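You operate a simulated robot arm through the tools that you are given. There is no shell and no other tool.

You run a simulated robot arm. Do the job below in one go: nothing can be reset, and whatever is moved stays where it is left.

JOB
Fetch the green pot from the turntable and clamp it.
Fine: free the turntable to turn it and lock it again, with the pot's seat at the gap in the hood.

The check looks at the end state, three seconds after you hand in, the way a careful person would. Anything else that was tipped, shoved, dropped, spilled or broken makes it a failure.

ROBOT AND FRAMES
A 6-joint arm with a two-finger parallel gripper, fixed in place. Base frame: the origin is on the floor under the middle of its stand, x ahead of it, y to its left, z up. Readings come in m, rad, newtons and seconds.
With the tool pointing down near the work surface it reaches from about 0.3 to 0.8 m from the base axis. Its first joint turns from -2.897 to 2.897 rad. Payload 3.43 kg.
The tool frame sits at the grasp point between the pads (the TCP): z along the fingers, y along the line on which they close. The tips reach 0.034 m beyond it. Largest opening 0.128 m; finger width 0.024, thickness 0.012; the body of the gripper, 0.048 by 0.13 m, starts 0.096 m behind the TCP.
Orientation is that of the tool frame in the base frame, as a unit quaternion [w, x, y, z]. With the fingers straight down and closing along the base's y, the tool's x points along the base's -x, its y along +y and its z along -z.

CONTROLS
- The arm moves only by the tool step_arm. Its argument "rows" is a list of rows, each an object (a shift or turn left out is 0, a gripper value left out holds the last) with "delta_pos": the shift along the tool's x, y, z in m, a list of three; "rot": the turn, a rotation vector about the tool's x, y, z in rad, a list of three. In form: [{"delta_pos": [tx, ty, tz], "rot": [rx, ry, rz]}, ...]. A call has 1 to 20 rows; each row shifts and turns the commanded pose from where the row before left it, along the tool's axes as they then stand. "grip" is the finger opening in m, from 0 to 0.128, set as the call begins (left out, the last holds). A row lasts 0.2 s, in which the tool goes at most 0.05 m and 0.15 rad; a call with a longer step from one row to the next is refused whole, and so is a gripper value outside its range. Where a pose cannot be reached the arm comes as near as it can. A force on the tool above 40 N (or 10 N above the force at the start of the call, whichever is more), or a blocked arm, ends the call early, and 0.2 s more pass. The fingers move at their own pace (about 0.045 m/s each) and stop on an object; they squeeze with about 27 N. The grip force told is the motor's: it shows also when the fingers shut on nothing. Time passes only in rows, and 0.2 s behind the last, so rows that do not move let the fingers close. It gives the time, the measured TCP pose, the force on the tool (base axes), the opening and the grip force at its end, in the units of the frame above (readings bear some noise), with the torque about the TCP (base axes, N m) and any sound that the robot's microphone picked up.
- Cameras (640 x 400 px; columns grow to the right, rows downward): "scene" is fixed at [0.0439, -0.5034, 1.4763]; the picture's right is [0.83, -0.56, 0.00], its down [-0.25, -0.37, -0.89] and it looks along [0.50, 0.74, -0.45] (base axes); focal length 360 px, centre (320, 200). "wrist" rides on the gripper at [0.076, -0.011, -0.16] in the tool frame; the picture's right is [0.15, 0.99, 0.00], its down [-0.88, 0.13, -0.46] and it looks along [-0.45, 0.07, 0.89] (tool axes); focal length 234 px, centre (320, 200). There is no depth. A picture from a camera that has moved, and an enlarged one, comes with that camera's place and axes in the base frame and with its lens. The place of the scene camera against the robot may be out by one fixed shift of up to 0.012 m in any direction.
- grab_frame(camera): a new picture of that camera. The clock stands still meanwhile.
- inspect(camera, box): a new picture of the part [left, top, right, bottom] of that camera's present view, enlarged. The clock stands still meanwhile.
- job_done(): hands the job in; it is judged then, once.

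Places have to be worked out from the pictures, the camera data and where the tool is seen. Open the gripper and draw the arm clear of the work before you hand the job in, unless the task says otherwise.

The tools are called after "Emit:" as a command line: name --argument value ..., lists and objects as JSON in quotes. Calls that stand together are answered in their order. step_arm: Moves the arm, as the interface text tells. Its arguments: {"type":"object","properties":{"rows":{"type":"array"},"grip":{"type":"number"}},"required":["rows"]} The other tools are called the same way: grab_frame (camera) takes a picture; inspect (camera, box) takes an enlarged picture of a part of a camera's view; job_done () hands the job in.

At the start:

```text
time_s: 0.0
tool_pos: [0.3692, -0.0849, 1.2922]
orientation: [0.0, 0.0, 1.0, 0.0]
contact_force: [-0.1, 1.4, 0.4]
ft_torque: [0.02, 0.0, -0.01]
grip_width: 0.1282
grasp_force: 0.1
```

scene: 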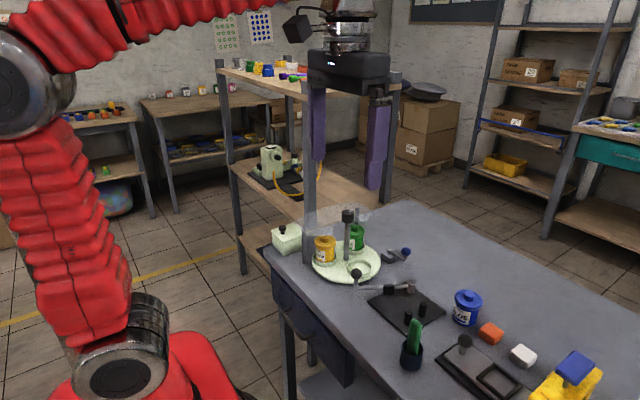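
wrist: 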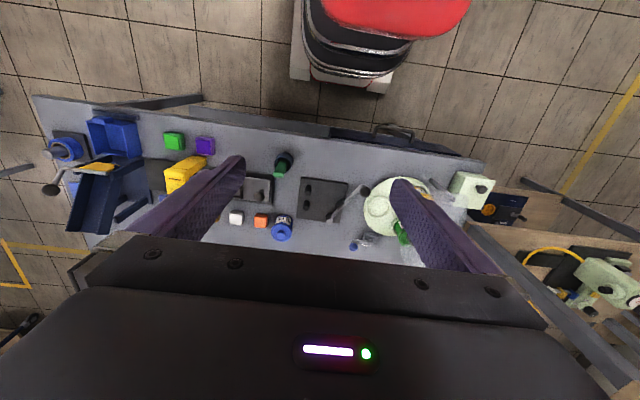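

I start by looking closer at the turntable and the bench in both views.

Emit:
inspect --camera "scene" --box '[250, 190, 450, 315]'

Emit:
inspect --camera "scene" --box '[350, 240, 610, 400]'

Emit:
inspect --camera "wrist" --box '[290, 140, 520, 280]'

Emit:
inspect --camera "wrist" --box '[30, 90, 310, 260]'

```text
3.20 times, centred on (350, 252) of scene
camera zoom: at [0.0439, -0.5034, 1.4763], right [0.83, -0.56, 0.0], down [-0.25, -0.37, -0.89], along [0.5, 0.74, -0.45], focal length 1152 px, centre (224, 32)
```

zoom: 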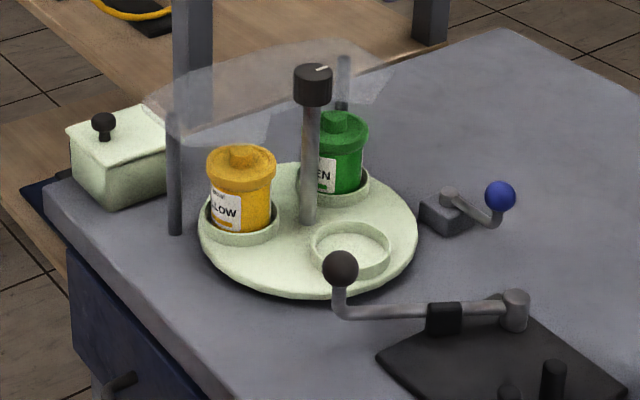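

```text
2.46 times, centred on (480, 320) of scene
camera zoom: at [0.0439, -0.5034, 1.4763], right [0.83, -0.56, 0.0], down [-0.25, -0.37, -0.89], along [0.5, 0.74, -0.45], focal length 886 px, centre (-74, -95)
```

zoom: 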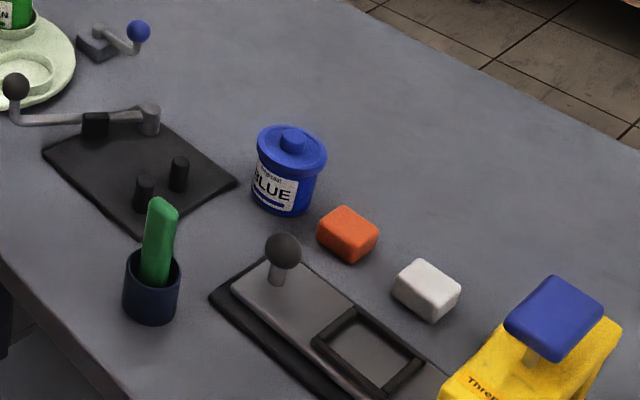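

```text
2.78 times, centred on (405, 210) of wrist
camera zoom: at [0.2932, -0.0968, 1.4513], right [-0.15, 0.99, 0.0], down [0.88, 0.13, 0.46], along [0.45, 0.07, -0.89], focal length 652 px, centre (84, 172)
```

zoom: 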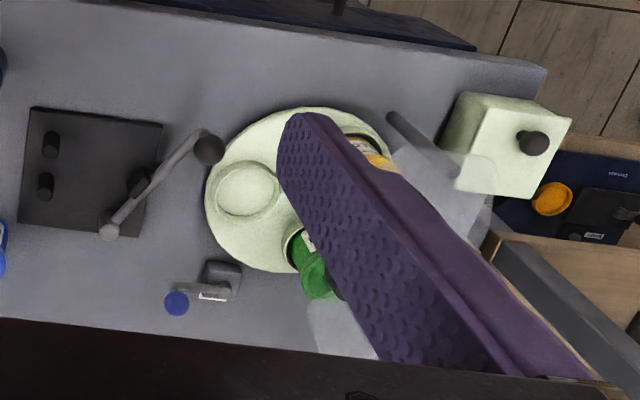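

```text
2.29 times, centred on (170, 175) of wrist
camera zoom: at [0.2932, -0.0968, 1.4513], right [-0.15, 0.99, 0.0], down [0.88, 0.13, 0.46], along [0.45, 0.07, -0.89], focal length 535 px, centre (663, 257)
```

zoom: 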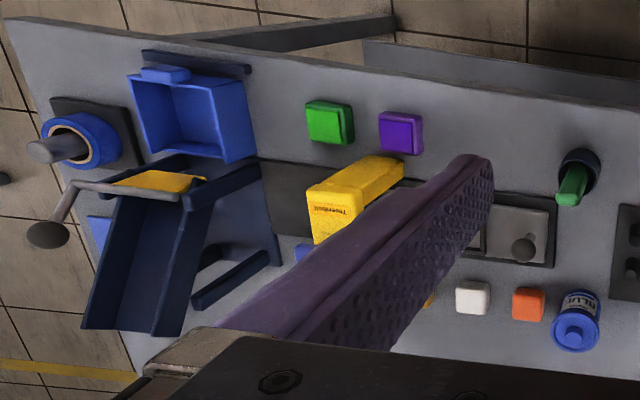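

The blue brake knob triangulates to about (0.74, 0.08, 0.86), the turntable centre to about (0.61, 0.20) with the bench near z 0.80, and the clamp lever knob to about (0.54, 0.07, 0.88). I move the arm over, well above everything, to get a closer wrist view of the turntable, brake and clamp.

Emit:
step_arm --rows '[{"delta_pos": [-0.01, 0.028, 0.02]}, {"delta_pos": [-0.01, 0.028, 0.02]}, {"delta_pos": [-0.01, 0.028, 0.02]}, {"delta_pos": [-0.01, 0.028, 0.02]}, {"delta_pos": [-0.01, 0.028, 0.02]}, {"delta_pos": [-0.01, 0.028, 0.02]}, {"delta_pos": [-0.01, 0.028, 0.02]}, {"delta_pos": [0, 0.028, 0.02]}]'

Emit:
grab_frame --camera "wrist"

Emit:
grab_frame --camera "scene"

```text
time_s: 1.8
tool_pos: [0.4397, 0.1372, 1.133]
orientation: [-0.001, 0.001, 1.0, 0.0]
contact_force: [-0.4, -0.2, -0.1]
ft_torque: [0.0, 0.03, -0.01]
grip_width: 0.128
grasp_force: 0.1
```

```text
taken
camera wrist: at [0.3649, 0.1257, 1.2922], right [-0.15, 0.99, 0.0], down [0.88, 0.13, 0.46], along [0.45, 0.07, -0.89], focal length 234 px, centre (320, 200)
```

wrist: 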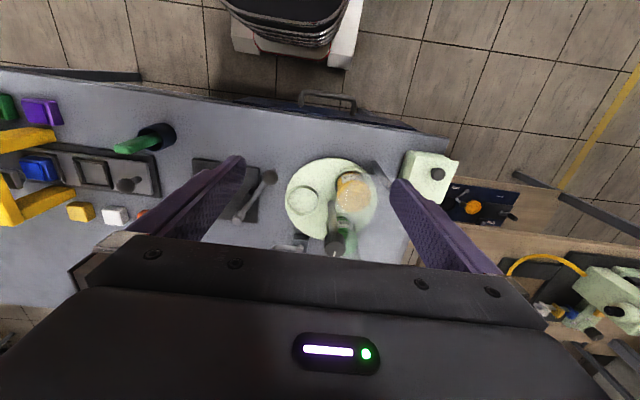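

```text
taken
```

scene: 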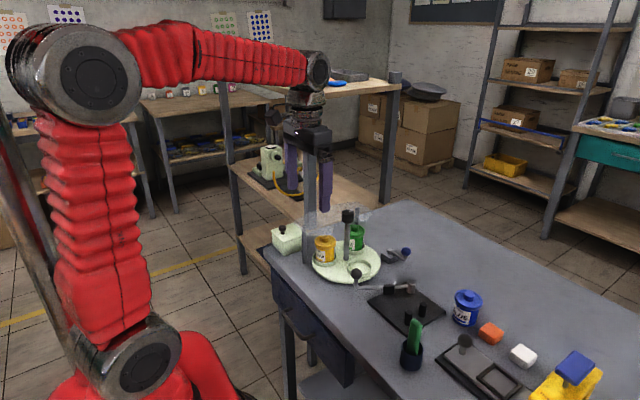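

Emit:
inspect --camera "wrist" --box '[220, 140, 420, 265]'

Emit:
inspect --camera "scene" --box '[290, 195, 420, 290]'

Emit:
inspect --camera "scene" --box '[340, 260, 460, 340]'

```text
3.20 times, centred on (320, 202) of wrist
camera zoom: at [0.3649, 0.1257, 1.2922], right [-0.15, 0.99, 0.0], down [0.88, 0.13, 0.46], along [0.45, 0.07, -0.89], focal length 749 px, centre (320, 192)
```

zoom: 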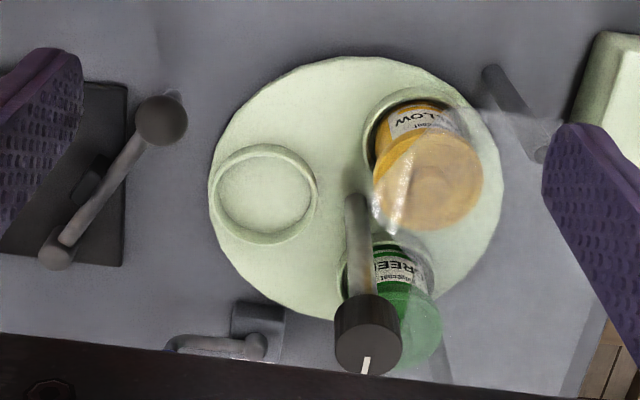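

```text
4.21 times, centred on (355, 242) of scene
camera zoom: at [0.0439, -0.5034, 1.4763], right [0.83, -0.56, 0.0], down [-0.25, -0.37, -0.89], along [0.5, 0.74, -0.45], focal length 1516 px, centre (173, 21)
```

zoom: 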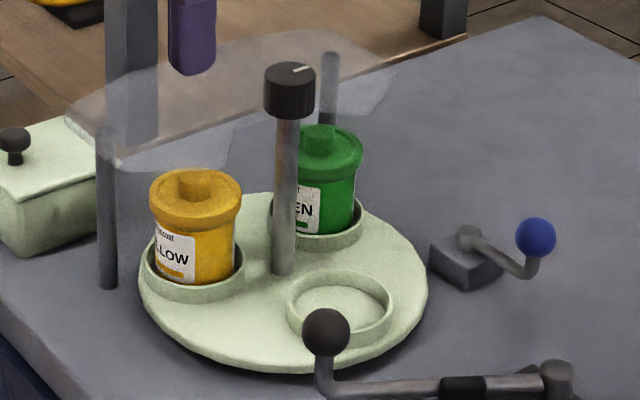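

```text
5.00 times, centred on (400, 300) of scene
camera zoom: at [0.0439, -0.5034, 1.4763], right [0.83, -0.56, 0.0], down [-0.25, -0.37, -0.89], along [0.5, 0.74, -0.45], focal length 1800 px, centre (-80, -300)
```

zoom: 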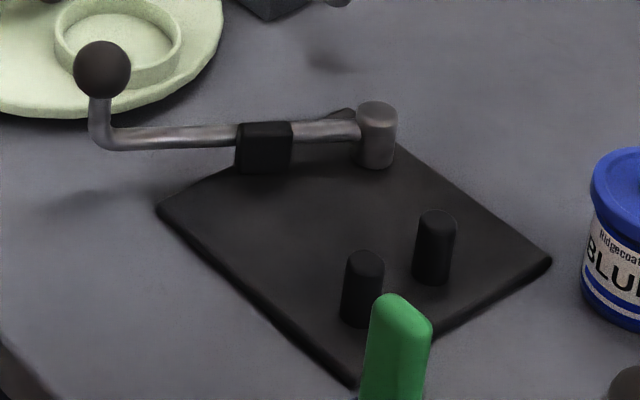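

Knob on the centre post is at about (0.605, 0.187) with its top near z 0.99, and its white mark points to +x. I zoom in further to understand the hood's outline, the brake lever and the clamp.

Emit:
inspect --camera "wrist" --box '[300, 150, 420, 265]'

Emit:
inspect --camera "scene" --box '[300, 195, 390, 260]'

Emit:
inspect --camera "scene" --box '[360, 230, 430, 280]'

Emit:
inspect --camera "wrist" --box '[190, 150, 320, 260]'

```text
3.48 times, centred on (360, 208) of wrist
camera zoom: at [0.3649, 0.1257, 1.2922], right [-0.15, 0.99, 0.0], down [0.88, 0.13, 0.46], along [0.45, 0.07, -0.89], focal length 814 px, centre (181, 174)
```

zoom: 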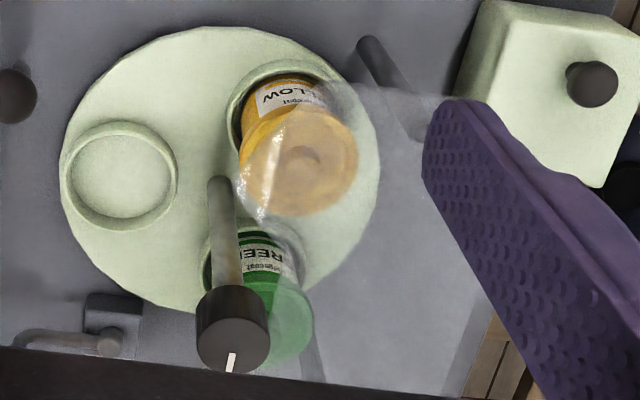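

```text
6.15 times, centred on (345, 228) of scene
camera zoom: at [0.0439, -0.5034, 1.4763], right [0.83, -0.56, 0.0], down [-0.25, -0.37, -0.89], along [0.5, 0.74, -0.45], focal length 2216 px, centre (166, 31)
```

zoom: 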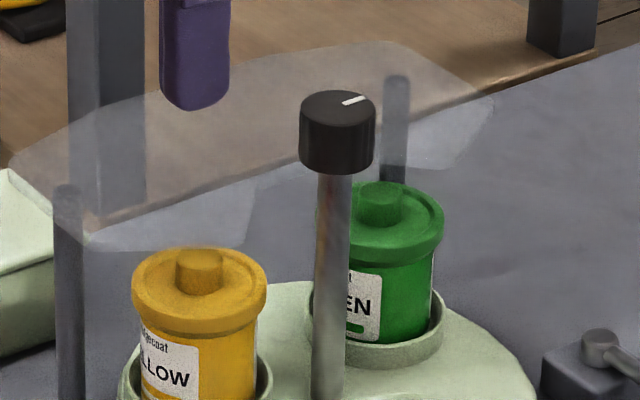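

```text
8.00 times, centred on (395, 255) of scene
camera zoom: at [0.0439, -0.5034, 1.4763], right [0.83, -0.56, 0.0], down [-0.25, -0.37, -0.89], along [0.5, 0.74, -0.45], focal length 2880 px, centre (-280, -240)
```

zoom: 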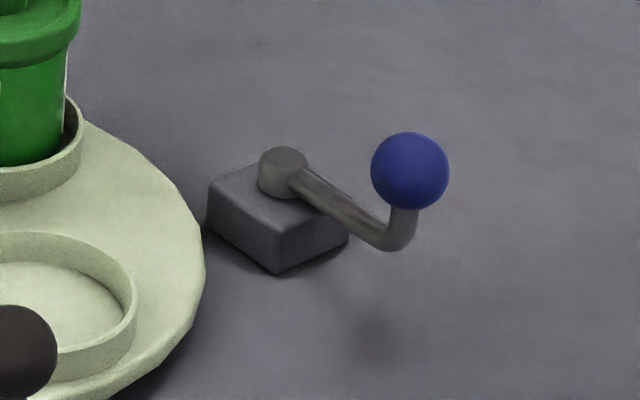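

```text
3.64 times, centred on (255, 205) of wrist
camera zoom: at [0.3649, 0.1257, 1.2922], right [-0.15, 0.99, 0.0], down [0.88, 0.13, 0.46], along [0.45, 0.07, -0.89], focal length 852 px, centre (556, 182)
```

zoom: 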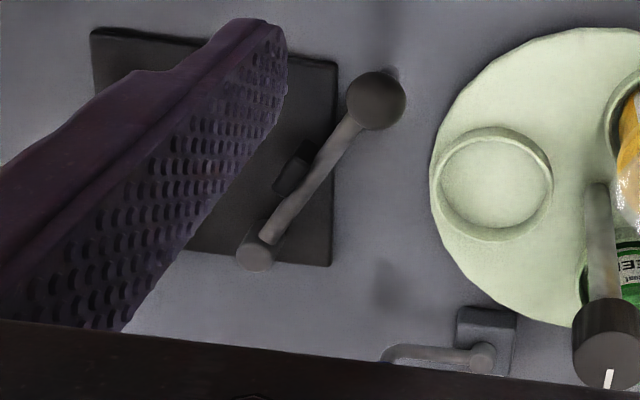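

The hood is a clear half-ring roof at about z 0.94 covering y > 0.2, so the gap faces −y where the empty seat stands; green is about +27° and needs to go to about −93°. I move to look more closely at the brake lever and its markings before touching it.

Emit:
step_arm --rows '[{"delta_pos": [-0.036, -0.015, 0.014]}, {"delta_pos": [-0.036, -0.015, 0.014]}, {"delta_pos": [-0.036, -0.015, 0.014]}, {"delta_pos": [-0.036, -0.015, 0.014]}, {"delta_pos": [-0.036, -0.015, 0.014]}]'

Emit:
grab_frame --camera "wrist"

Emit:
inspect --camera "wrist" --box '[240, 130, 400, 240]'

```text
time_s: 3.0
tool_pos: [0.6189, 0.0632, 1.0636]
orientation: [0.002, 0.0, 1.0, 0.0]
contact_force: [-0.2, 0.8, -0.4]
ft_torque: [0.02, -0.06, -0.04]
grip_width: 0.1283
grasp_force: 0.0
```

```text
taken
camera wrist: at [0.5433, 0.052, 1.2228], right [-0.15, 0.99, 0.0], down [0.88, 0.13, 0.46], along [0.45, 0.07, -0.89], focal length 234 px, centre (320, 200)
```

wrist: 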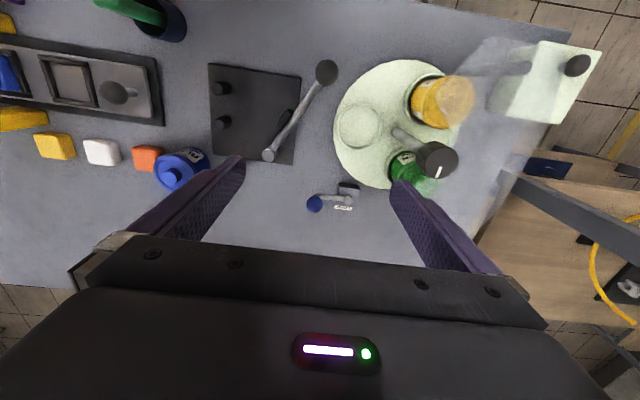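

```text
3.64 times, centred on (320, 185) of wrist
camera zoom: at [0.5433, 0.052, 1.2228], right [-0.15, 0.99, 0.0], down [0.88, 0.13, 0.46], along [0.45, 0.07, -0.89], focal length 852 px, centre (320, 254)
```

zoom: 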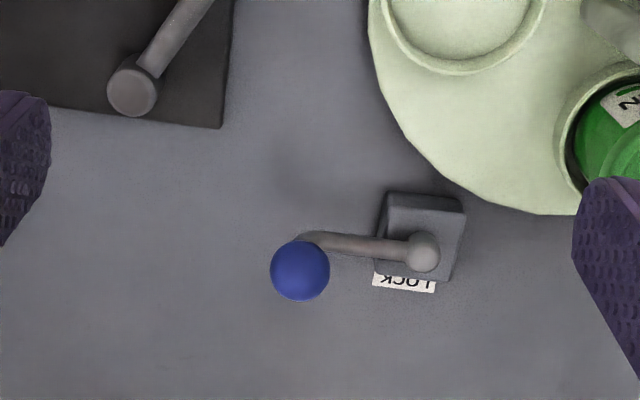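

A label "LOCK" sits beside the brake block. I zoom in more to read it and look for other marks.

Emit:
inspect --camera "wrist" --box '[300, 165, 370, 215]'

Emit:
inspect --camera "wrist" --box '[320, 50, 480, 200]'

Emit:
inspect --camera "wrist" --box '[180, 40, 350, 180]'

```text
8.00 times, centred on (335, 190) of wrist
camera zoom: at [0.5433, 0.052, 1.2228], right [-0.15, 0.99, 0.0], down [0.88, 0.13, 0.46], along [0.45, 0.07, -0.89], focal length 1873 px, centre (200, 280)
```

zoom: 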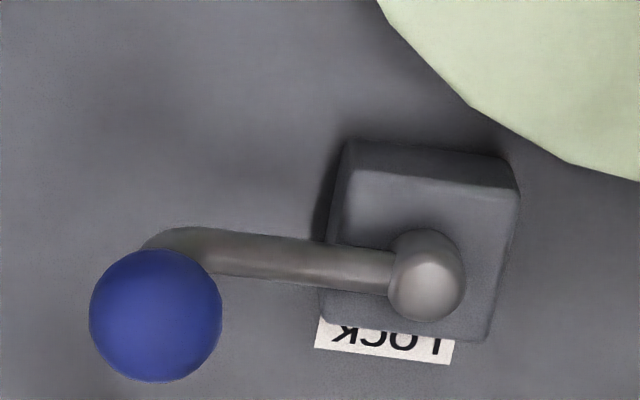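

```text
2.67 times, centred on (400, 125) of wrist
camera zoom: at [0.5433, 0.052, 1.2228], right [-0.15, 0.99, 0.0], down [0.88, 0.13, 0.46], along [0.45, 0.07, -0.89], focal length 624 px, centre (107, 400)
```

zoom: 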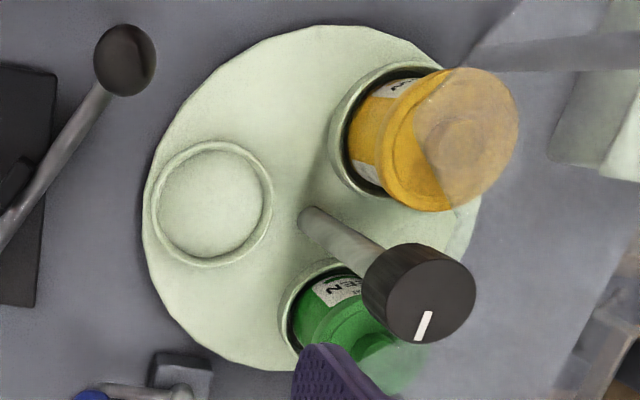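

```text
2.86 times, centred on (265, 110) of wrist
camera zoom: at [0.5433, 0.052, 1.2228], right [-0.15, 0.99, 0.0], down [0.88, 0.13, 0.46], along [0.45, 0.07, -0.89], focal length 669 px, centre (477, 457)
```

zoom: 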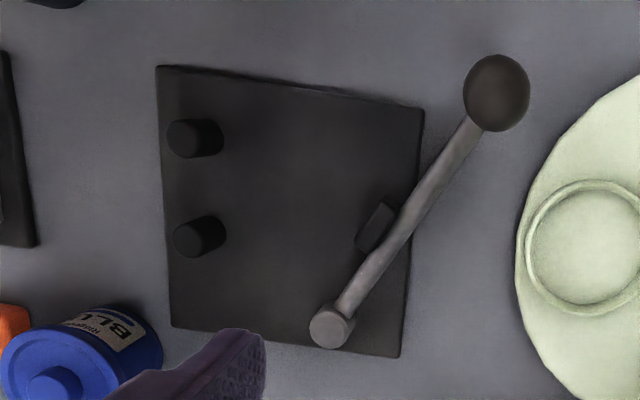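

Triangulating between wrist views: brake knob ≈ (0.725, 0.070, 0.883) with its pivot ≈ (0.718, 0.127), turntable axis ≈ (0.598, 0.184) with the knob's top at 0.997, bench ≈ 0.81. I turn the tool a quarter turn (fingers closing along x) in place, and close the fingers to a narrow slot to straddle the brake knob.

Emit:
step_arm --rows '[{"rot": [0, 0, -0.1428]}, {"rot": [0, 0, -0.1428]}, {"rot": [0, 0, -0.1428]}, {"rot": [0, 0, -0.1428]}, {"rot": [0, 0, -0.1428]}, {"rot": [0, 0, -0.1428]}, {"rot": [0, 0, -0.1428]}, {"rot": [0, 0, -0.1428]}, {"rot": [0, 0, -0.1428]}, {"rot": [0, 0, -0.1428]}, {"rot": [0, 0, -0.1428]}]' --grip 0.06

Emit:
grab_frame --camera "wrist"

Emit:
grab_frame --camera "scene"

```text
time_s: 5.4
tool_pos: [0.6191, 0.0635, 1.0616]
orientation: [0.0, 0.708, -0.707, 0.0]
contact_force: [0.4, 0.4, 0.1]
ft_torque: [0.01, 0.01, 0.0]
grip_width: 0.0602
grasp_force: 0.0
```

```text
taken
camera wrist: at [0.6308, -0.0123, 1.2212], right [-0.99, -0.15, 0.0], down [-0.13, 0.88, 0.46], along [-0.07, 0.45, -0.89], focal length 234 px, centre (320, 200)
```

wrist: 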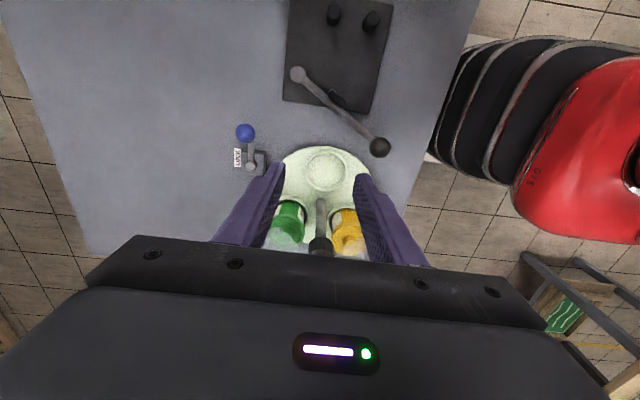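

```text
taken
```

scene: 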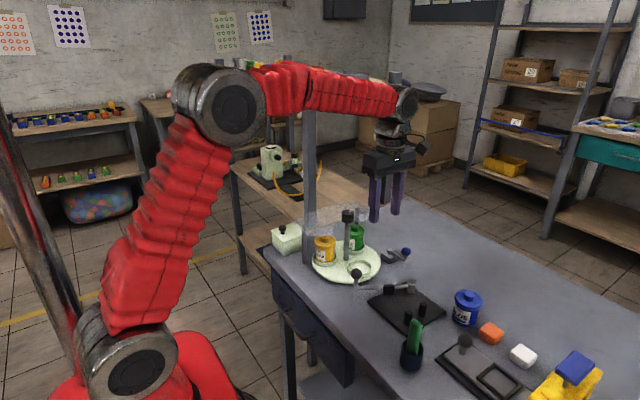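

The turn worked (tool x along −y, tool y along −x). From here I zoom on the brake and hood from the new angle.

Emit:
inspect --camera "wrist" --box '[210, 100, 310, 180]'

Emit:
inspect --camera "wrist" --box '[250, 130, 400, 265]'

Emit:
inspect --camera "wrist" --box '[270, 0, 400, 165]'

```text
5.00 times, centred on (260, 140) of wrist
camera zoom: at [0.6308, -0.0123, 1.2212], right [-0.99, -0.15, 0.0], down [-0.13, 0.88, 0.46], along [-0.07, 0.45, -0.89], focal length 1171 px, centre (620, 500)
```

zoom: 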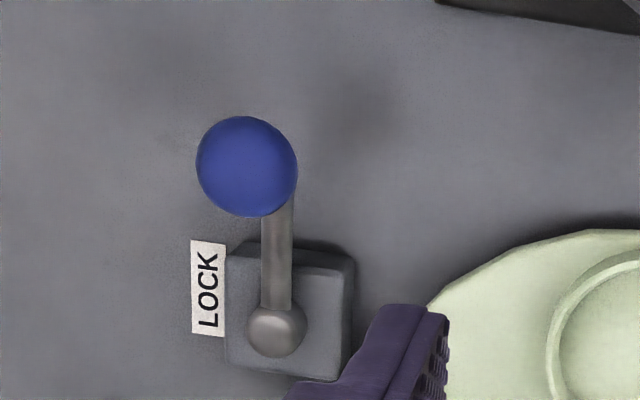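

```text
2.96 times, centred on (325, 198) of wrist
camera zoom: at [0.6308, -0.0123, 1.2212], right [-0.99, -0.15, 0.0], down [-0.13, 0.88, 0.46], along [-0.07, 0.45, -0.89], focal length 694 px, centre (305, 207)
```

zoom: 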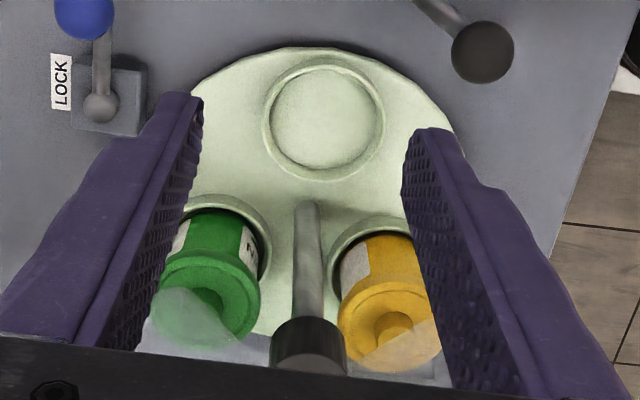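

```text
2.42 times, centred on (335, 82) of wrist
camera zoom: at [0.6308, -0.0123, 1.2212], right [-0.99, -0.15, 0.0], down [-0.13, 0.88, 0.46], along [-0.07, 0.45, -0.89], focal length 568 px, centre (284, 485)
```

zoom: 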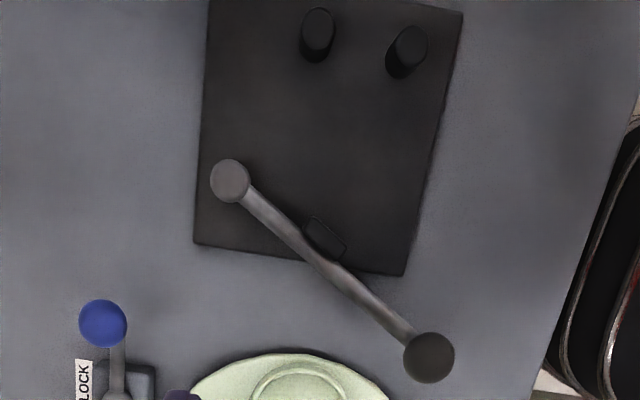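

The ball checks out at (0.725, 0.070, 0.883) from the new view too. I move over it and lower with the slot straddling the ball.

Emit:
step_arm --rows '[{"delta_pos": [-0.0016, -0.0265, 0.0275]}, {"delta_pos": [-0.0016, -0.0265, 0.0275]}, {"delta_pos": [-0.0016, -0.0265, 0.0275]}, {"delta_pos": [-0.0016, -0.0265, 0.0275]}, {"delta_pos": [0, 0, 0]}]' --grip 0.06

Emit:
grab_frame --camera "wrist"

Emit:
inspect --camera "scene" --box '[330, 150, 460, 290]'

```text
time_s: 6.6
tool_pos: [0.7242, 0.0698, 0.9517]
orientation: [0.0, -0.707, 0.708, 0.001]
contact_force: [-1.1, -0.3, 0.4]
ft_torque: [0.01, -0.05, -0.01]
grip_width: 0.0599
grasp_force: 0.1
```

```text
taken
camera wrist: at [0.7354, -0.0059, 1.1115], right [-0.99, -0.15, 0.0], down [-0.13, 0.88, 0.46], along [-0.07, 0.45, -0.89], focal length 234 px, centre (320, 200)
```

wrist: 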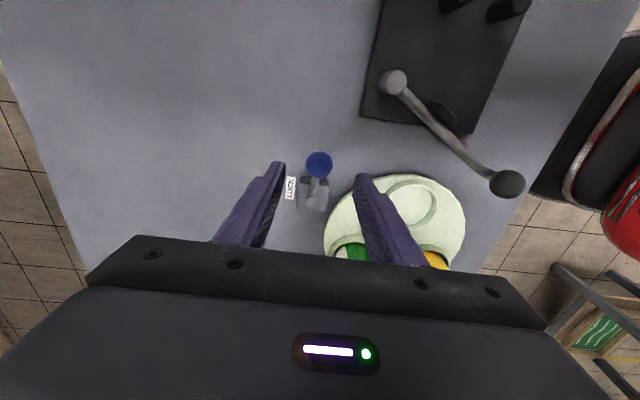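

```text
2.86 times, centred on (395, 220) of scene
camera zoom: at [0.0439, -0.5034, 1.4763], right [0.83, -0.56, 0.0], down [-0.25, -0.37, -0.89], along [0.5, 0.74, -0.45], focal length 1029 px, centre (106, 143)
```

zoom: 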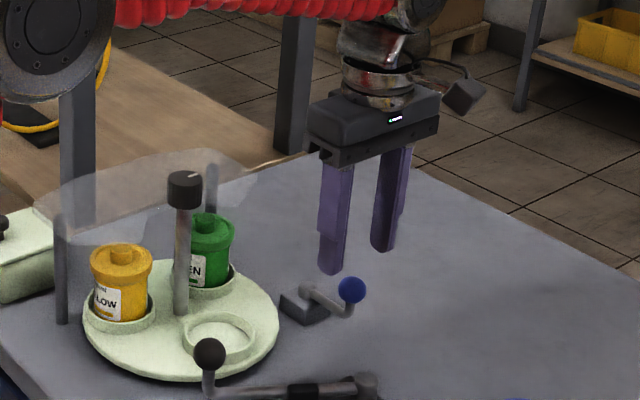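

Ball is centred under the slot at (0.725, 0.069). I lower 6 cm so the fingers stand on either side of it.

Emit:
step_arm --rows '[{"delta_pos": [0, -0.001, 0.016]}, {"delta_pos": [0, 0, 0.016]}, {"delta_pos": [0, 0, 0.016]}, {"delta_pos": [0, 0, 0.016]}, {"delta_pos": [0, 0, 0]}]' --grip 0.06

Emit:
grab_frame --camera "wrist"

Emit:
inspect --camera "scene" --box '[350, 190, 450, 280]'

```text
time_s: 7.8
tool_pos: [0.726, 0.0685, 0.8881]
orientation: [-0.001, -0.707, 0.708, 0.0]
contact_force: [1.4, -0.2, 0.3]
ft_torque: [0.01, 0.02, 0.01]
grip_width: 0.0598
grasp_force: 0.2
```

```text
taken
camera wrist: at [0.7373, -0.0067, 1.0484], right [-0.99, -0.15, 0.0], down [-0.13, 0.88, 0.46], along [-0.07, 0.45, -0.89], focal length 234 px, centre (320, 200)
```

wrist: 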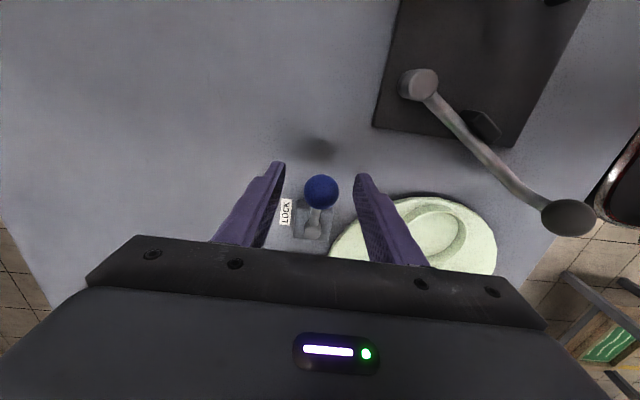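

```text
4.44 times, centred on (400, 235) of scene
camera zoom: at [0.0439, -0.5034, 1.4763], right [0.83, -0.56, 0.0], down [-0.25, -0.37, -0.89], along [0.5, 0.74, -0.45], focal length 1600 px, centre (-36, 44)
```

zoom: 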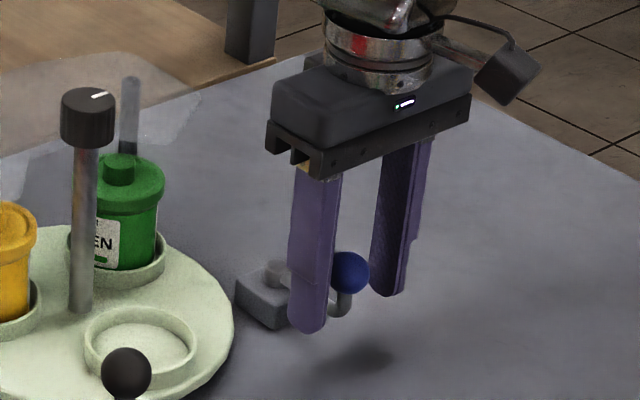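

The ball is between the fingers. I narrow the slot to 36 mm and nudge gently toward +x first, reading the force.

Emit:
step_arm --rows '[{"delta_pos": [0, 0, 0]}, {"delta_pos": [0, 0, 0]}]' --grip 0.036

Emit:
step_arm --rows '[{"delta_pos": [0, -0.003, 0]}, {"delta_pos": [0, -0.003, 0]}, {"delta_pos": [0, -0.003, 0]}]' --grip 0.036

Emit:
grab_frame --camera "wrist"

```text
time_s: 8.4
tool_pos: [0.7252, 0.069, 0.8895]
orientation: [0.001, -0.707, 0.708, 0.0]
contact_force: [0.9, 0.3, -0.6]
ft_torque: [0.02, -0.03, 0.05]
grip_width: 0.0357
grasp_force: 0.0
```

```text
time_s: 9.2
tool_pos: [0.7355, 0.0696, 0.8897]
orientation: [-0.001, -0.707, 0.707, 0.002]
contact_force: [-17.6, -3.0, -2.3]
ft_torque: [-0.1, 0.02, 0.08]
grip_width: 0.0459
grasp_force: 8.5
```

```text
taken
camera wrist: at [0.7465, -0.006, 1.048], right [-0.99, -0.15, 0.0], down [-0.13, 0.88, 0.46], along [-0.07, 0.45, -0.89], focal length 234 px, centre (320, 200)
```

wrist: 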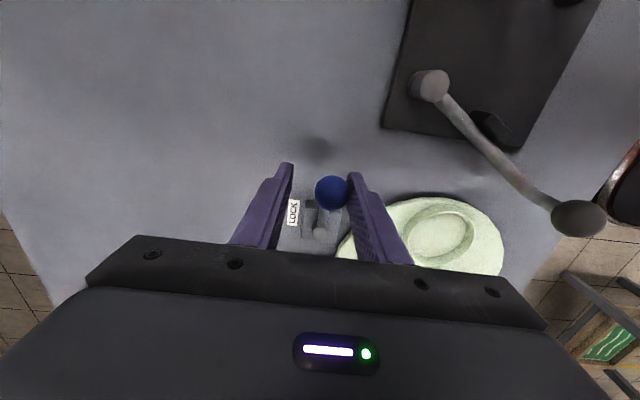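

The ball stayed at x ≈ 0.726 with 18 N against the finger, so +x is its stop. I back off and nudge toward −x instead.

Emit:
step_arm --rows '[{"delta_pos": [0, 0.005, 0]}, {"delta_pos": [0, 0.004, 0]}, {"delta_pos": [0, 0.003, 0]}, {"delta_pos": [0, 0.003, 0]}, {"delta_pos": [0, 0.003, 0]}]' --grip 0.036

Emit:
grab_frame --camera "wrist"

```text
time_s: 10.4
tool_pos: [0.7198, 0.071, 0.8886]
orientation: [-0.001, 0.707, -0.707, 0.0]
contact_force: [0.9, 0.2, 0.2]
ft_torque: [-0.02, 0.01, -0.03]
grip_width: 0.0366
grasp_force: 0.4
```

```text
taken
camera wrist: at [0.7298, -0.0056, 1.0482], right [-0.99, -0.15, 0.0], down [-0.13, 0.88, 0.46], along [-0.07, 0.45, -0.89], focal length 234 px, centre (320, 200)
```

wrist: 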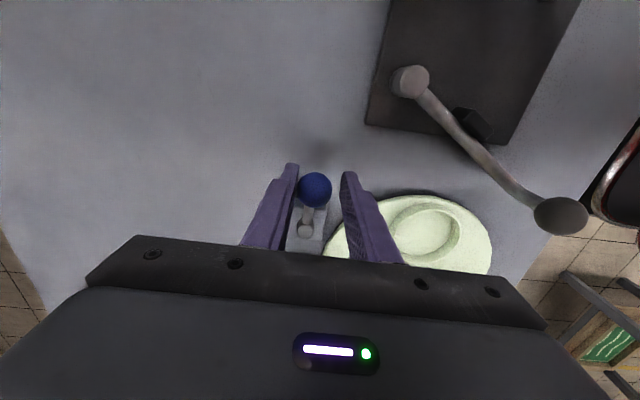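

Little contact yet; I continue a few millimetres toward −x.

Emit:
step_arm --rows '[{"delta_pos": [0, 0.003, 0]}, {"delta_pos": [0, 0.003, 0]}, {"delta_pos": [0, 0.003, 0]}]' --grip 0.036

Emit:
grab_frame --camera "wrist"

```text
time_s: 11.2
tool_pos: [0.7091, 0.0708, 0.8879]
orientation: [-0.001, -0.707, 0.707, 0.001]
contact_force: [0.3, 0.2, -0.8]
ft_torque: [-0.01, -0.01, -0.02]
grip_width: 0.0359
grasp_force: 0.0
```

```text
taken
camera wrist: at [0.7199, -0.0057, 1.0474], right [-0.99, -0.15, 0.0], down [-0.13, 0.88, 0.46], along [-0.07, 0.45, -0.89], focal length 234 px, centre (320, 200)
```

wrist: 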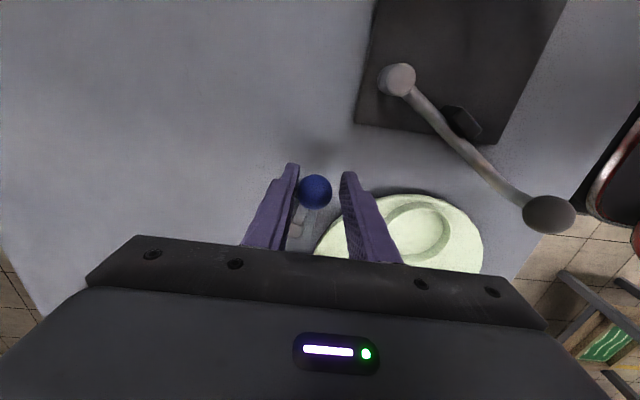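

The lever follows easily toward −x (ball now ≈ (0.712, 0.071)), so this is the freeing direction. I follow its arc about the pivot (0.72, 0.125), turning the tool with it, a few steps at a time.

Emit:
step_arm --rows '[{"rot": [0, 0, 0.14]}, {"delta_pos": [-0.0003, 0.0077, 0], "rot": [0, 0, 0.14]}, {"delta_pos": [-0.0005, 0.0077, 0], "rot": [0, 0, 0.14]}]' --grip 0.036

Emit:
grab_frame --camera "wrist"

Emit:
inspect --camera "scene" --box '[330, 190, 430, 280]'

```text
time_s: 12.0
tool_pos: [0.6935, 0.0741, 0.8863]
orientation: [-0.001, -0.543, 0.84, 0.001]
contact_force: [-0.7, 0.2, -0.6]
ft_torque: [0.01, 0.01, 0.01]
grip_width: 0.0361
grasp_force: 0.1
```

```text
taken
camera wrist: at [0.6724, 0.0005, 1.0477], right [-0.96, 0.27, 0.0], down [0.24, 0.86, 0.46], along [0.12, 0.44, -0.89], focal length 234 px, centre (320, 200)
```

wrist: 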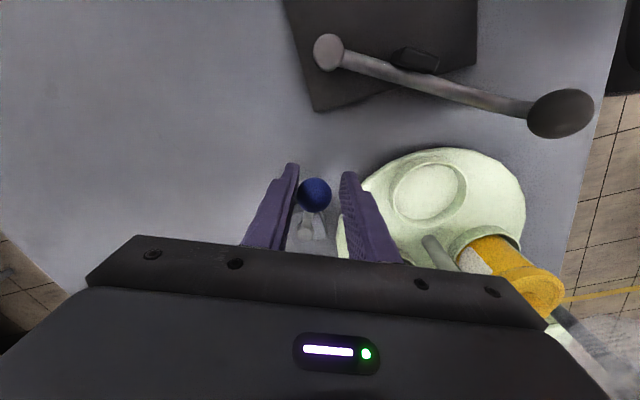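

```text
4.44 times, centred on (380, 235) of scene
camera zoom: at [0.0439, -0.5034, 1.4763], right [0.83, -0.56, 0.0], down [-0.25, -0.37, -0.89], along [0.5, 0.74, -0.45], focal length 1600 px, centre (53, 44)
```

zoom: 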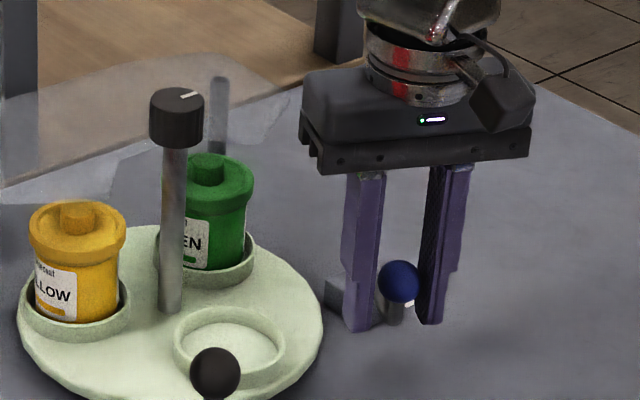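

The lever is following at about −113° with almost no force. I continue along the arc.

Emit:
step_arm --rows '[{"delta_pos": [-0.0005, 0.0077, 0], "rot": [0, 0, 0.14]}, {"delta_pos": [-0.0005, 0.0077, -0.001], "rot": [0, 0, 0.14]}, {"delta_pos": [-0.0005, 0.0077, -0.001], "rot": [0, 0, 0.14]}]' --grip 0.036

Emit:
grab_frame --camera "wrist"

Emit:
inspect --camera "scene" --box '[330, 190, 430, 280]'

```text
time_s: 12.8
tool_pos: [0.6748, 0.0899, 0.8904]
orientation: [0.0, -0.355, 0.935, 0.0]
contact_force: [-0.6, -0.3, -0.3]
ft_torque: [-0.02, 0.01, -0.02]
grip_width: 0.0363
grasp_force: 0.0
```

```text
taken
camera wrist: at [0.6259, 0.0296, 1.0499], right [-0.77, 0.64, 0.0], down [0.57, 0.68, 0.46], along [0.29, 0.35, -0.89], focal length 234 px, centre (320, 200)
```

wrist: 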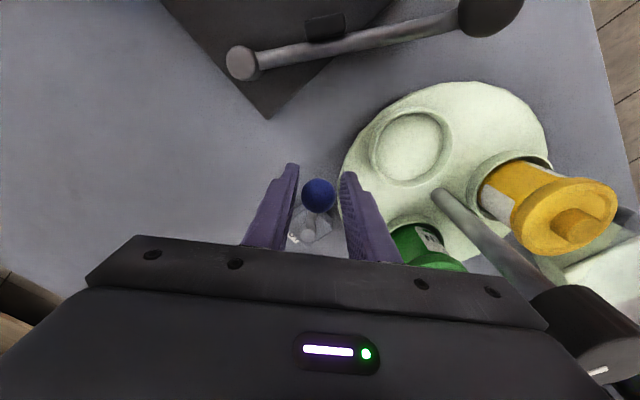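

```text
4.44 times, centred on (380, 235) of scene
camera zoom: at [0.0439, -0.5034, 1.4763], right [0.83, -0.56, 0.0], down [-0.25, -0.37, -0.89], along [0.5, 0.74, -0.45], focal length 1600 px, centre (53, 44)
```

zoom: 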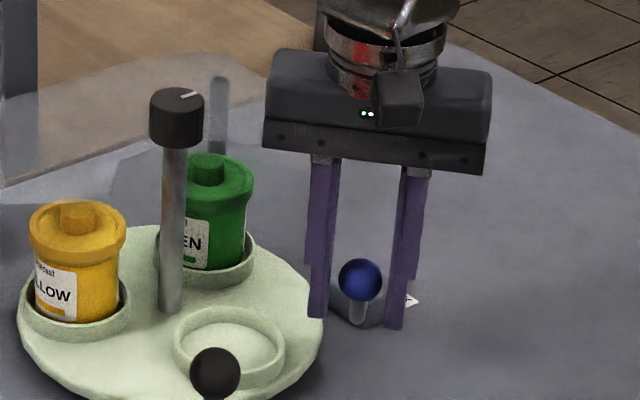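

Still moving freely at about −138°. I lift a few millimetres to keep the gripper body clear of the post's knob and push on without turning the tool further, watching for the stop.

Emit:
step_arm --rows '[{"delta_pos": [-0.001, 0.0055, -0.005]}, {"delta_pos": [-0.0013, 0.0055, 0]}, {"delta_pos": [0, 0, 0]}]' --grip 0.036

Emit:
grab_frame --camera "wrist"

Emit:
inspect --camera "scene" --box '[330, 190, 430, 280]'

```text
time_s: 13.6
tool_pos: [0.6694, 0.0957, 0.8958]
orientation: [0.0, -0.357, 0.934, -0.001]
contact_force: [8.8, -17.6, -1.7]
ft_torque: [-0.18, -0.07, -0.23]
grip_width: 0.0465
grasp_force: 8.9
```

```text
taken
camera wrist: at [0.6203, 0.0375, 1.0548], right [-0.77, 0.64, 0.0], down [0.57, 0.68, 0.46], along [0.29, 0.35, -0.89], focal length 234 px, centre (320, 200)
```

wrist: 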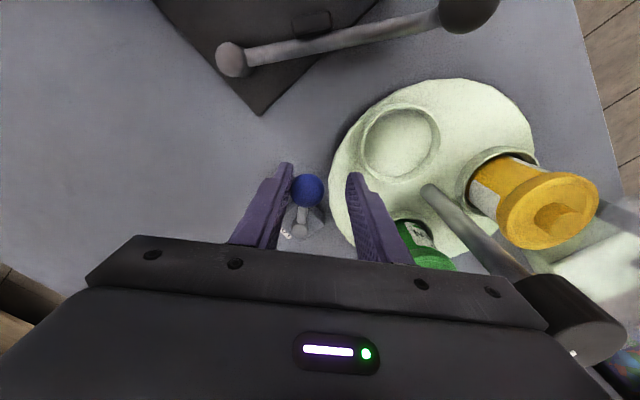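

```text
4.44 times, centred on (380, 235) of scene
camera zoom: at [0.0439, -0.5034, 1.4763], right [0.83, -0.56, 0.0], down [-0.25, -0.37, -0.89], along [0.5, 0.74, -0.45], focal length 1600 px, centre (53, 44)
```

zoom: 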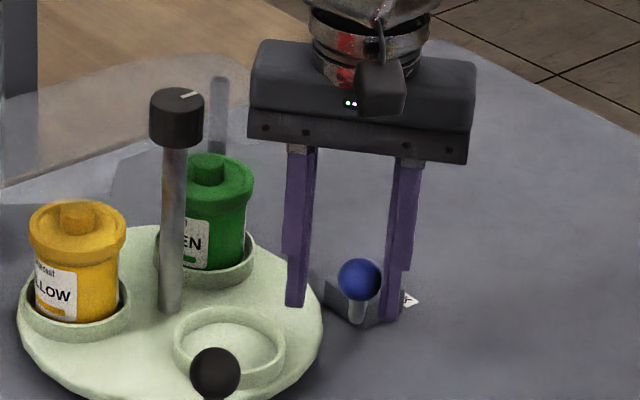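

The lever has reached its other stop at about −138° (20 N, no further motion). I back off to centre the slot on the ball and lift straight up.

Emit:
step_arm --rows '[{"delta_pos": [0.001, -0.005, 0]}, {"delta_pos": [0.0013, -0.006, 0]}, {"delta_pos": [0, 0, 0]}]' --grip 0.06

Emit:
step_arm --rows '[{"delta_pos": [0, 0, -0.02]}, {"delta_pos": [0, 0, -0.04]}, {"delta_pos": [0, 0, -0.04]}, {"delta_pos": [0, 0, -0.04]}, {"delta_pos": [0, 0, -0.04]}, {"delta_pos": [0, 0, 0]}]' --grip 0.06

Emit:
grab_frame --camera "wrist"

Emit:
inspect --camera "scene" --box '[300, 190, 430, 290]'

```text
time_s: 14.4
tool_pos: [0.674, 0.0878, 0.8957]
orientation: [0.0, -0.357, 0.934, 0.0]
contact_force: [0.6, 0.2, -0.5]
ft_torque: [0.0, -0.02, -0.01]
grip_width: 0.06
grasp_force: 0.1
```

```text
time_s: 15.8
tool_pos: [0.6766, 0.0871, 1.0737]
orientation: [0.001, -0.357, 0.934, 0.001]
contact_force: [-0.6, -0.1, -0.4]
ft_torque: [-0.01, -0.02, -0.02]
grip_width: 0.0605
grasp_force: 0.0
```

```text
taken
camera wrist: at [0.6269, 0.0285, 1.2342], right [-0.77, 0.64, 0.0], down [0.57, 0.68, 0.46], along [0.29, 0.35, -0.89], focal length 234 px, centre (320, 200)
```

wrist: 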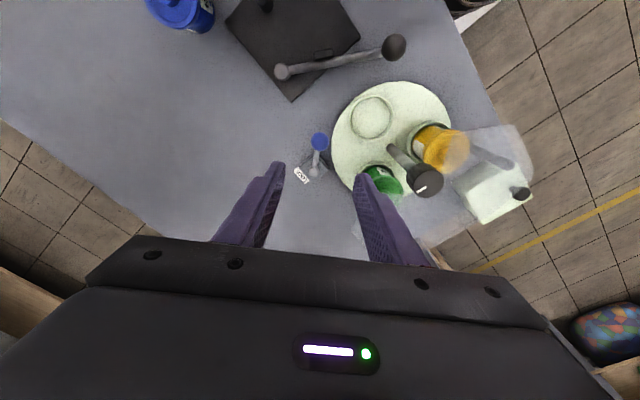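

```text
4.00 times, centred on (365, 240) of scene
camera zoom: at [0.0439, -0.5034, 1.4763], right [0.83, -0.56, 0.0], down [-0.25, -0.37, -0.89], along [0.5, 0.74, -0.45], focal length 1440 px, centre (140, 40)
```

zoom: 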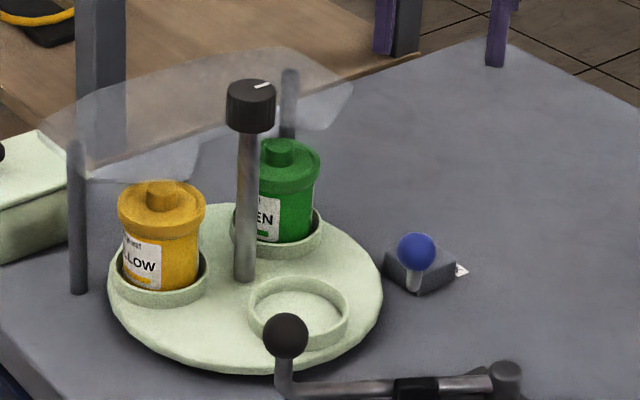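

The brake lever now points at −138° and stays there. I turn the tool in the air to yaw −60° so that a 120° clockwise twist fits in the wrist's range, before moving over the knob.

Emit:
step_arm --rows '[{"rot": [0, 0, -0.1361]}, {"rot": [0, 0, -0.1361]}, {"rot": [0, 0, -0.1361]}, {"rot": [0, 0, -0.1361]}, {"rot": [0, 0, -0.1361]}, {"rot": [0, 0, -0.1361]}, {"rot": [0, 0, -0.1361]}, {"rot": [0, 0, -0.1361]}, {"rot": [0, 0, -0.1361]}, {"rot": [0, 0, -0.1361]}, {"delta_pos": [0, 0, 0]}]' --grip 0.07

```text
time_s: 18.2
tool_pos: [0.674, 0.0884, 1.0749]
orientation: [0.0, 0.866, -0.5, -0.001]
contact_force: [-0.4, -0.8, -0.1]
ft_torque: [-0.01, -0.01, 0.02]
grip_width: 0.07
grasp_force: 0.1
```

Yaw −60° is reached cleanly. Now I move over the knob at (0.598, 0.184), staying 4 cm above it.

Emit:
step_arm --rows '[{"delta_pos": [-0.0304, 0.0047, 0]}, {"delta_pos": [-0.0304, 0.0047, 0]}, {"delta_pos": [-0.0304, 0.0047, 0]}, {"delta_pos": [-0.0304, 0.0047, 0]}, {"delta_pos": [0, 0, 0]}]' --grip 0.07

Emit:
grab_frame --camera "wrist"

Emit:
inspect --camera "wrist" --box '[230, 120, 410, 260]'

Emit:
inspect --camera "scene" --box '[290, 140, 430, 270]'

```text
time_s: 19.4
tool_pos: [0.5973, 0.1828, 1.0751]
orientation: [0.001, 0.865, -0.502, 0.0]
contact_force: [0.1, -0.1, 0.2]
ft_torque: [-0.01, 0.02, -0.03]
grip_width: 0.0699
grasp_force: 0.0
```

```text
taken
camera wrist: at [0.6459, 0.1232, 1.235], right [-0.79, -0.62, 0.0], down [-0.55, 0.7, 0.46], along [-0.28, 0.36, -0.89], focal length 234 px, centre (320, 200)
```

wrist: 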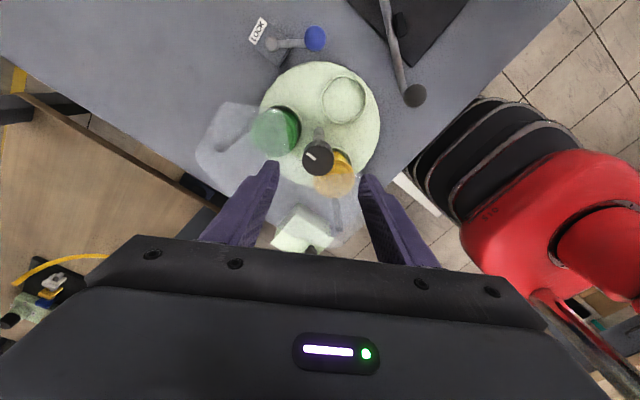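

```text
2.86 times, centred on (320, 190) of wrist
camera zoom: at [0.6459, 0.1232, 1.235], right [-0.79, -0.62, 0.0], down [-0.55, 0.7, 0.46], along [-0.28, 0.36, -0.89], focal length 669 px, centre (320, 229)
```

zoom: 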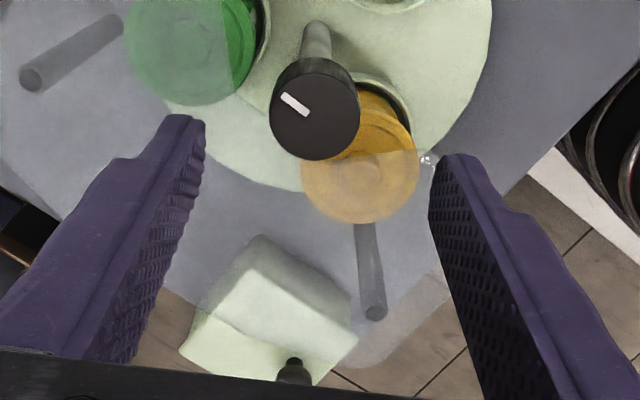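

```text
3.08 times, centred on (360, 205) of scene
camera zoom: at [0.0439, -0.5034, 1.4763], right [0.83, -0.56, 0.0], down [-0.25, -0.37, -0.89], along [0.5, 0.74, -0.45], focal length 1108 px, centre (197, 185)
```

zoom: 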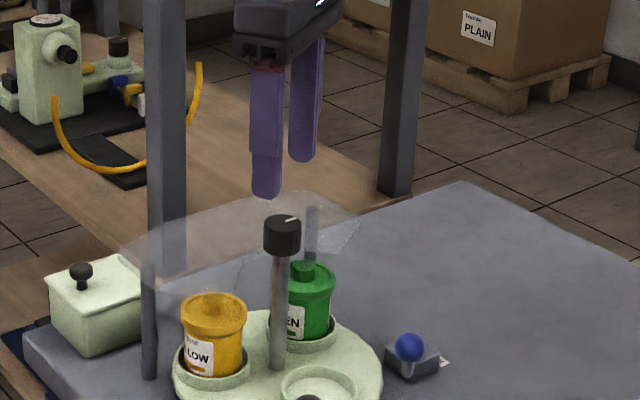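

Knob top reads (0.600, 0.182, ~0.997) here, matching the TCP within a few mm; the hood plate is near z 0.95, so I lower only to TCP z ≈ 1.006 (tips 0.972) and then close on the knob.

Emit:
step_arm --rows '[{"delta_pos": [0.001, -0.001, 0.02]}, {"delta_pos": [0, 0, 0.02]}, {"delta_pos": [0, 0, 0.02]}, {"delta_pos": [0, 0, 0.009]}, {"delta_pos": [0, 0, 0]}]' --grip 0.07

Emit:
inspect --camera "scene" --box '[300, 150, 400, 260]'

Emit:
grab_frame --camera "wrist"

```text
time_s: 20.6
tool_pos: [0.6003, 0.1845, 1.0066]
orientation: [0.0, 0.866, -0.501, 0.0]
contact_force: [-0.9, -0.9, -0.1]
ft_torque: [-0.01, -0.03, 0.02]
grip_width: 0.0702
grasp_force: 0.1
```

```text
3.64 times, centred on (350, 205) of scene
camera zoom: at [0.0439, -0.5034, 1.4763], right [0.83, -0.56, 0.0], down [-0.25, -0.37, -0.89], along [0.5, 0.74, -0.45], focal length 1309 px, centre (211, 182)
```

zoom: 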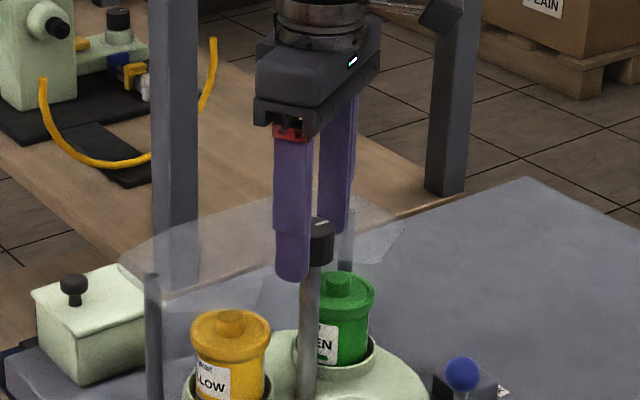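

```text
taken
camera wrist: at [0.6475, 0.1232, 1.1655], right [-0.79, -0.62, 0.0], down [-0.55, 0.7, 0.46], along [-0.28, 0.36, -0.89], focal length 234 px, centre (320, 200)
```

wrist: 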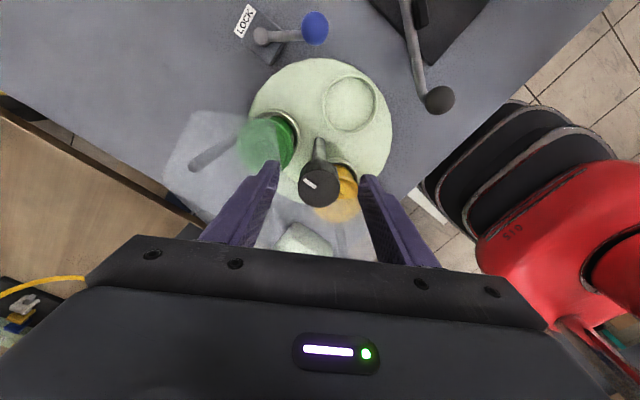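

The knob sits between the fingers. I close on it.

Emit:
step_arm --rows '[{"delta_pos": [0, 0, 0]}, {"delta_pos": [0, 0, 0]}, {"delta_pos": [0, 0, 0]}, {"delta_pos": [0, 0, 0]}]' --grip 0.02

Emit:
inspect --camera "scene" --box '[300, 150, 400, 260]'

```text
time_s: 21.6
tool_pos: [0.5993, 0.1832, 1.0067]
orientation: [-0.001, 0.865, -0.501, 0.0]
contact_force: [7.6, 4.0, -1.9]
ft_torque: [0.02, -0.32, -0.02]
grip_width: 0.0338
grasp_force: 45.2
```

```text
3.64 times, centred on (350, 205) of scene
camera zoom: at [0.0439, -0.5034, 1.4763], right [0.83, -0.56, 0.0], down [-0.25, -0.37, -0.89], along [0.5, 0.74, -0.45], focal length 1309 px, centre (211, 182)
```

zoom: 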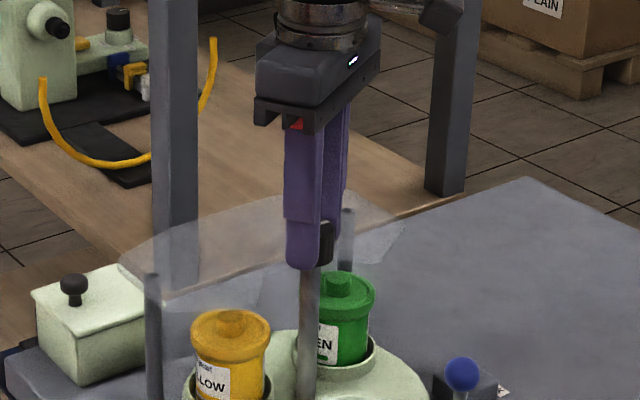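

Gripped (33.8 mm). I relieve the small sideways load and twist a little clockwise to test whether the table turns freely.

Emit:
step_arm --rows '[{"delta_pos": [0, -0.001, 0], "rot": [0, 0, 0.04]}, {"rot": [0, 0, 0.05]}, {"rot": [0, 0, 0.05]}]' --grip 0.02

Emit:
inspect --camera "scene" --box '[290, 190, 410, 290]'

```text
time_s: 22.4
tool_pos: [0.6008, 0.1846, 1.0063]
orientation: [0.0, 0.828, -0.561, 0.0]
contact_force: [3.9, 3.1, 8.9]
ft_torque: [-0.28, 0.13, 0.0]
grip_width: 0.0335
grasp_force: 44.7
```

```text
4.00 times, centred on (350, 240) of scene
camera zoom: at [0.0439, -0.5034, 1.4763], right [0.83, -0.56, 0.0], down [-0.25, -0.37, -0.89], along [0.5, 0.74, -0.45], focal length 1440 px, centre (200, 40)
```

zoom: 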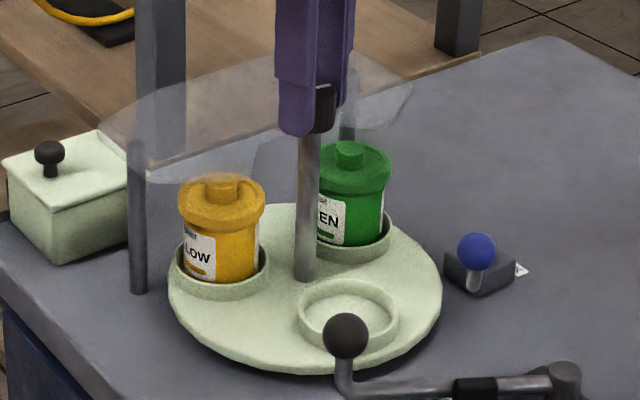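

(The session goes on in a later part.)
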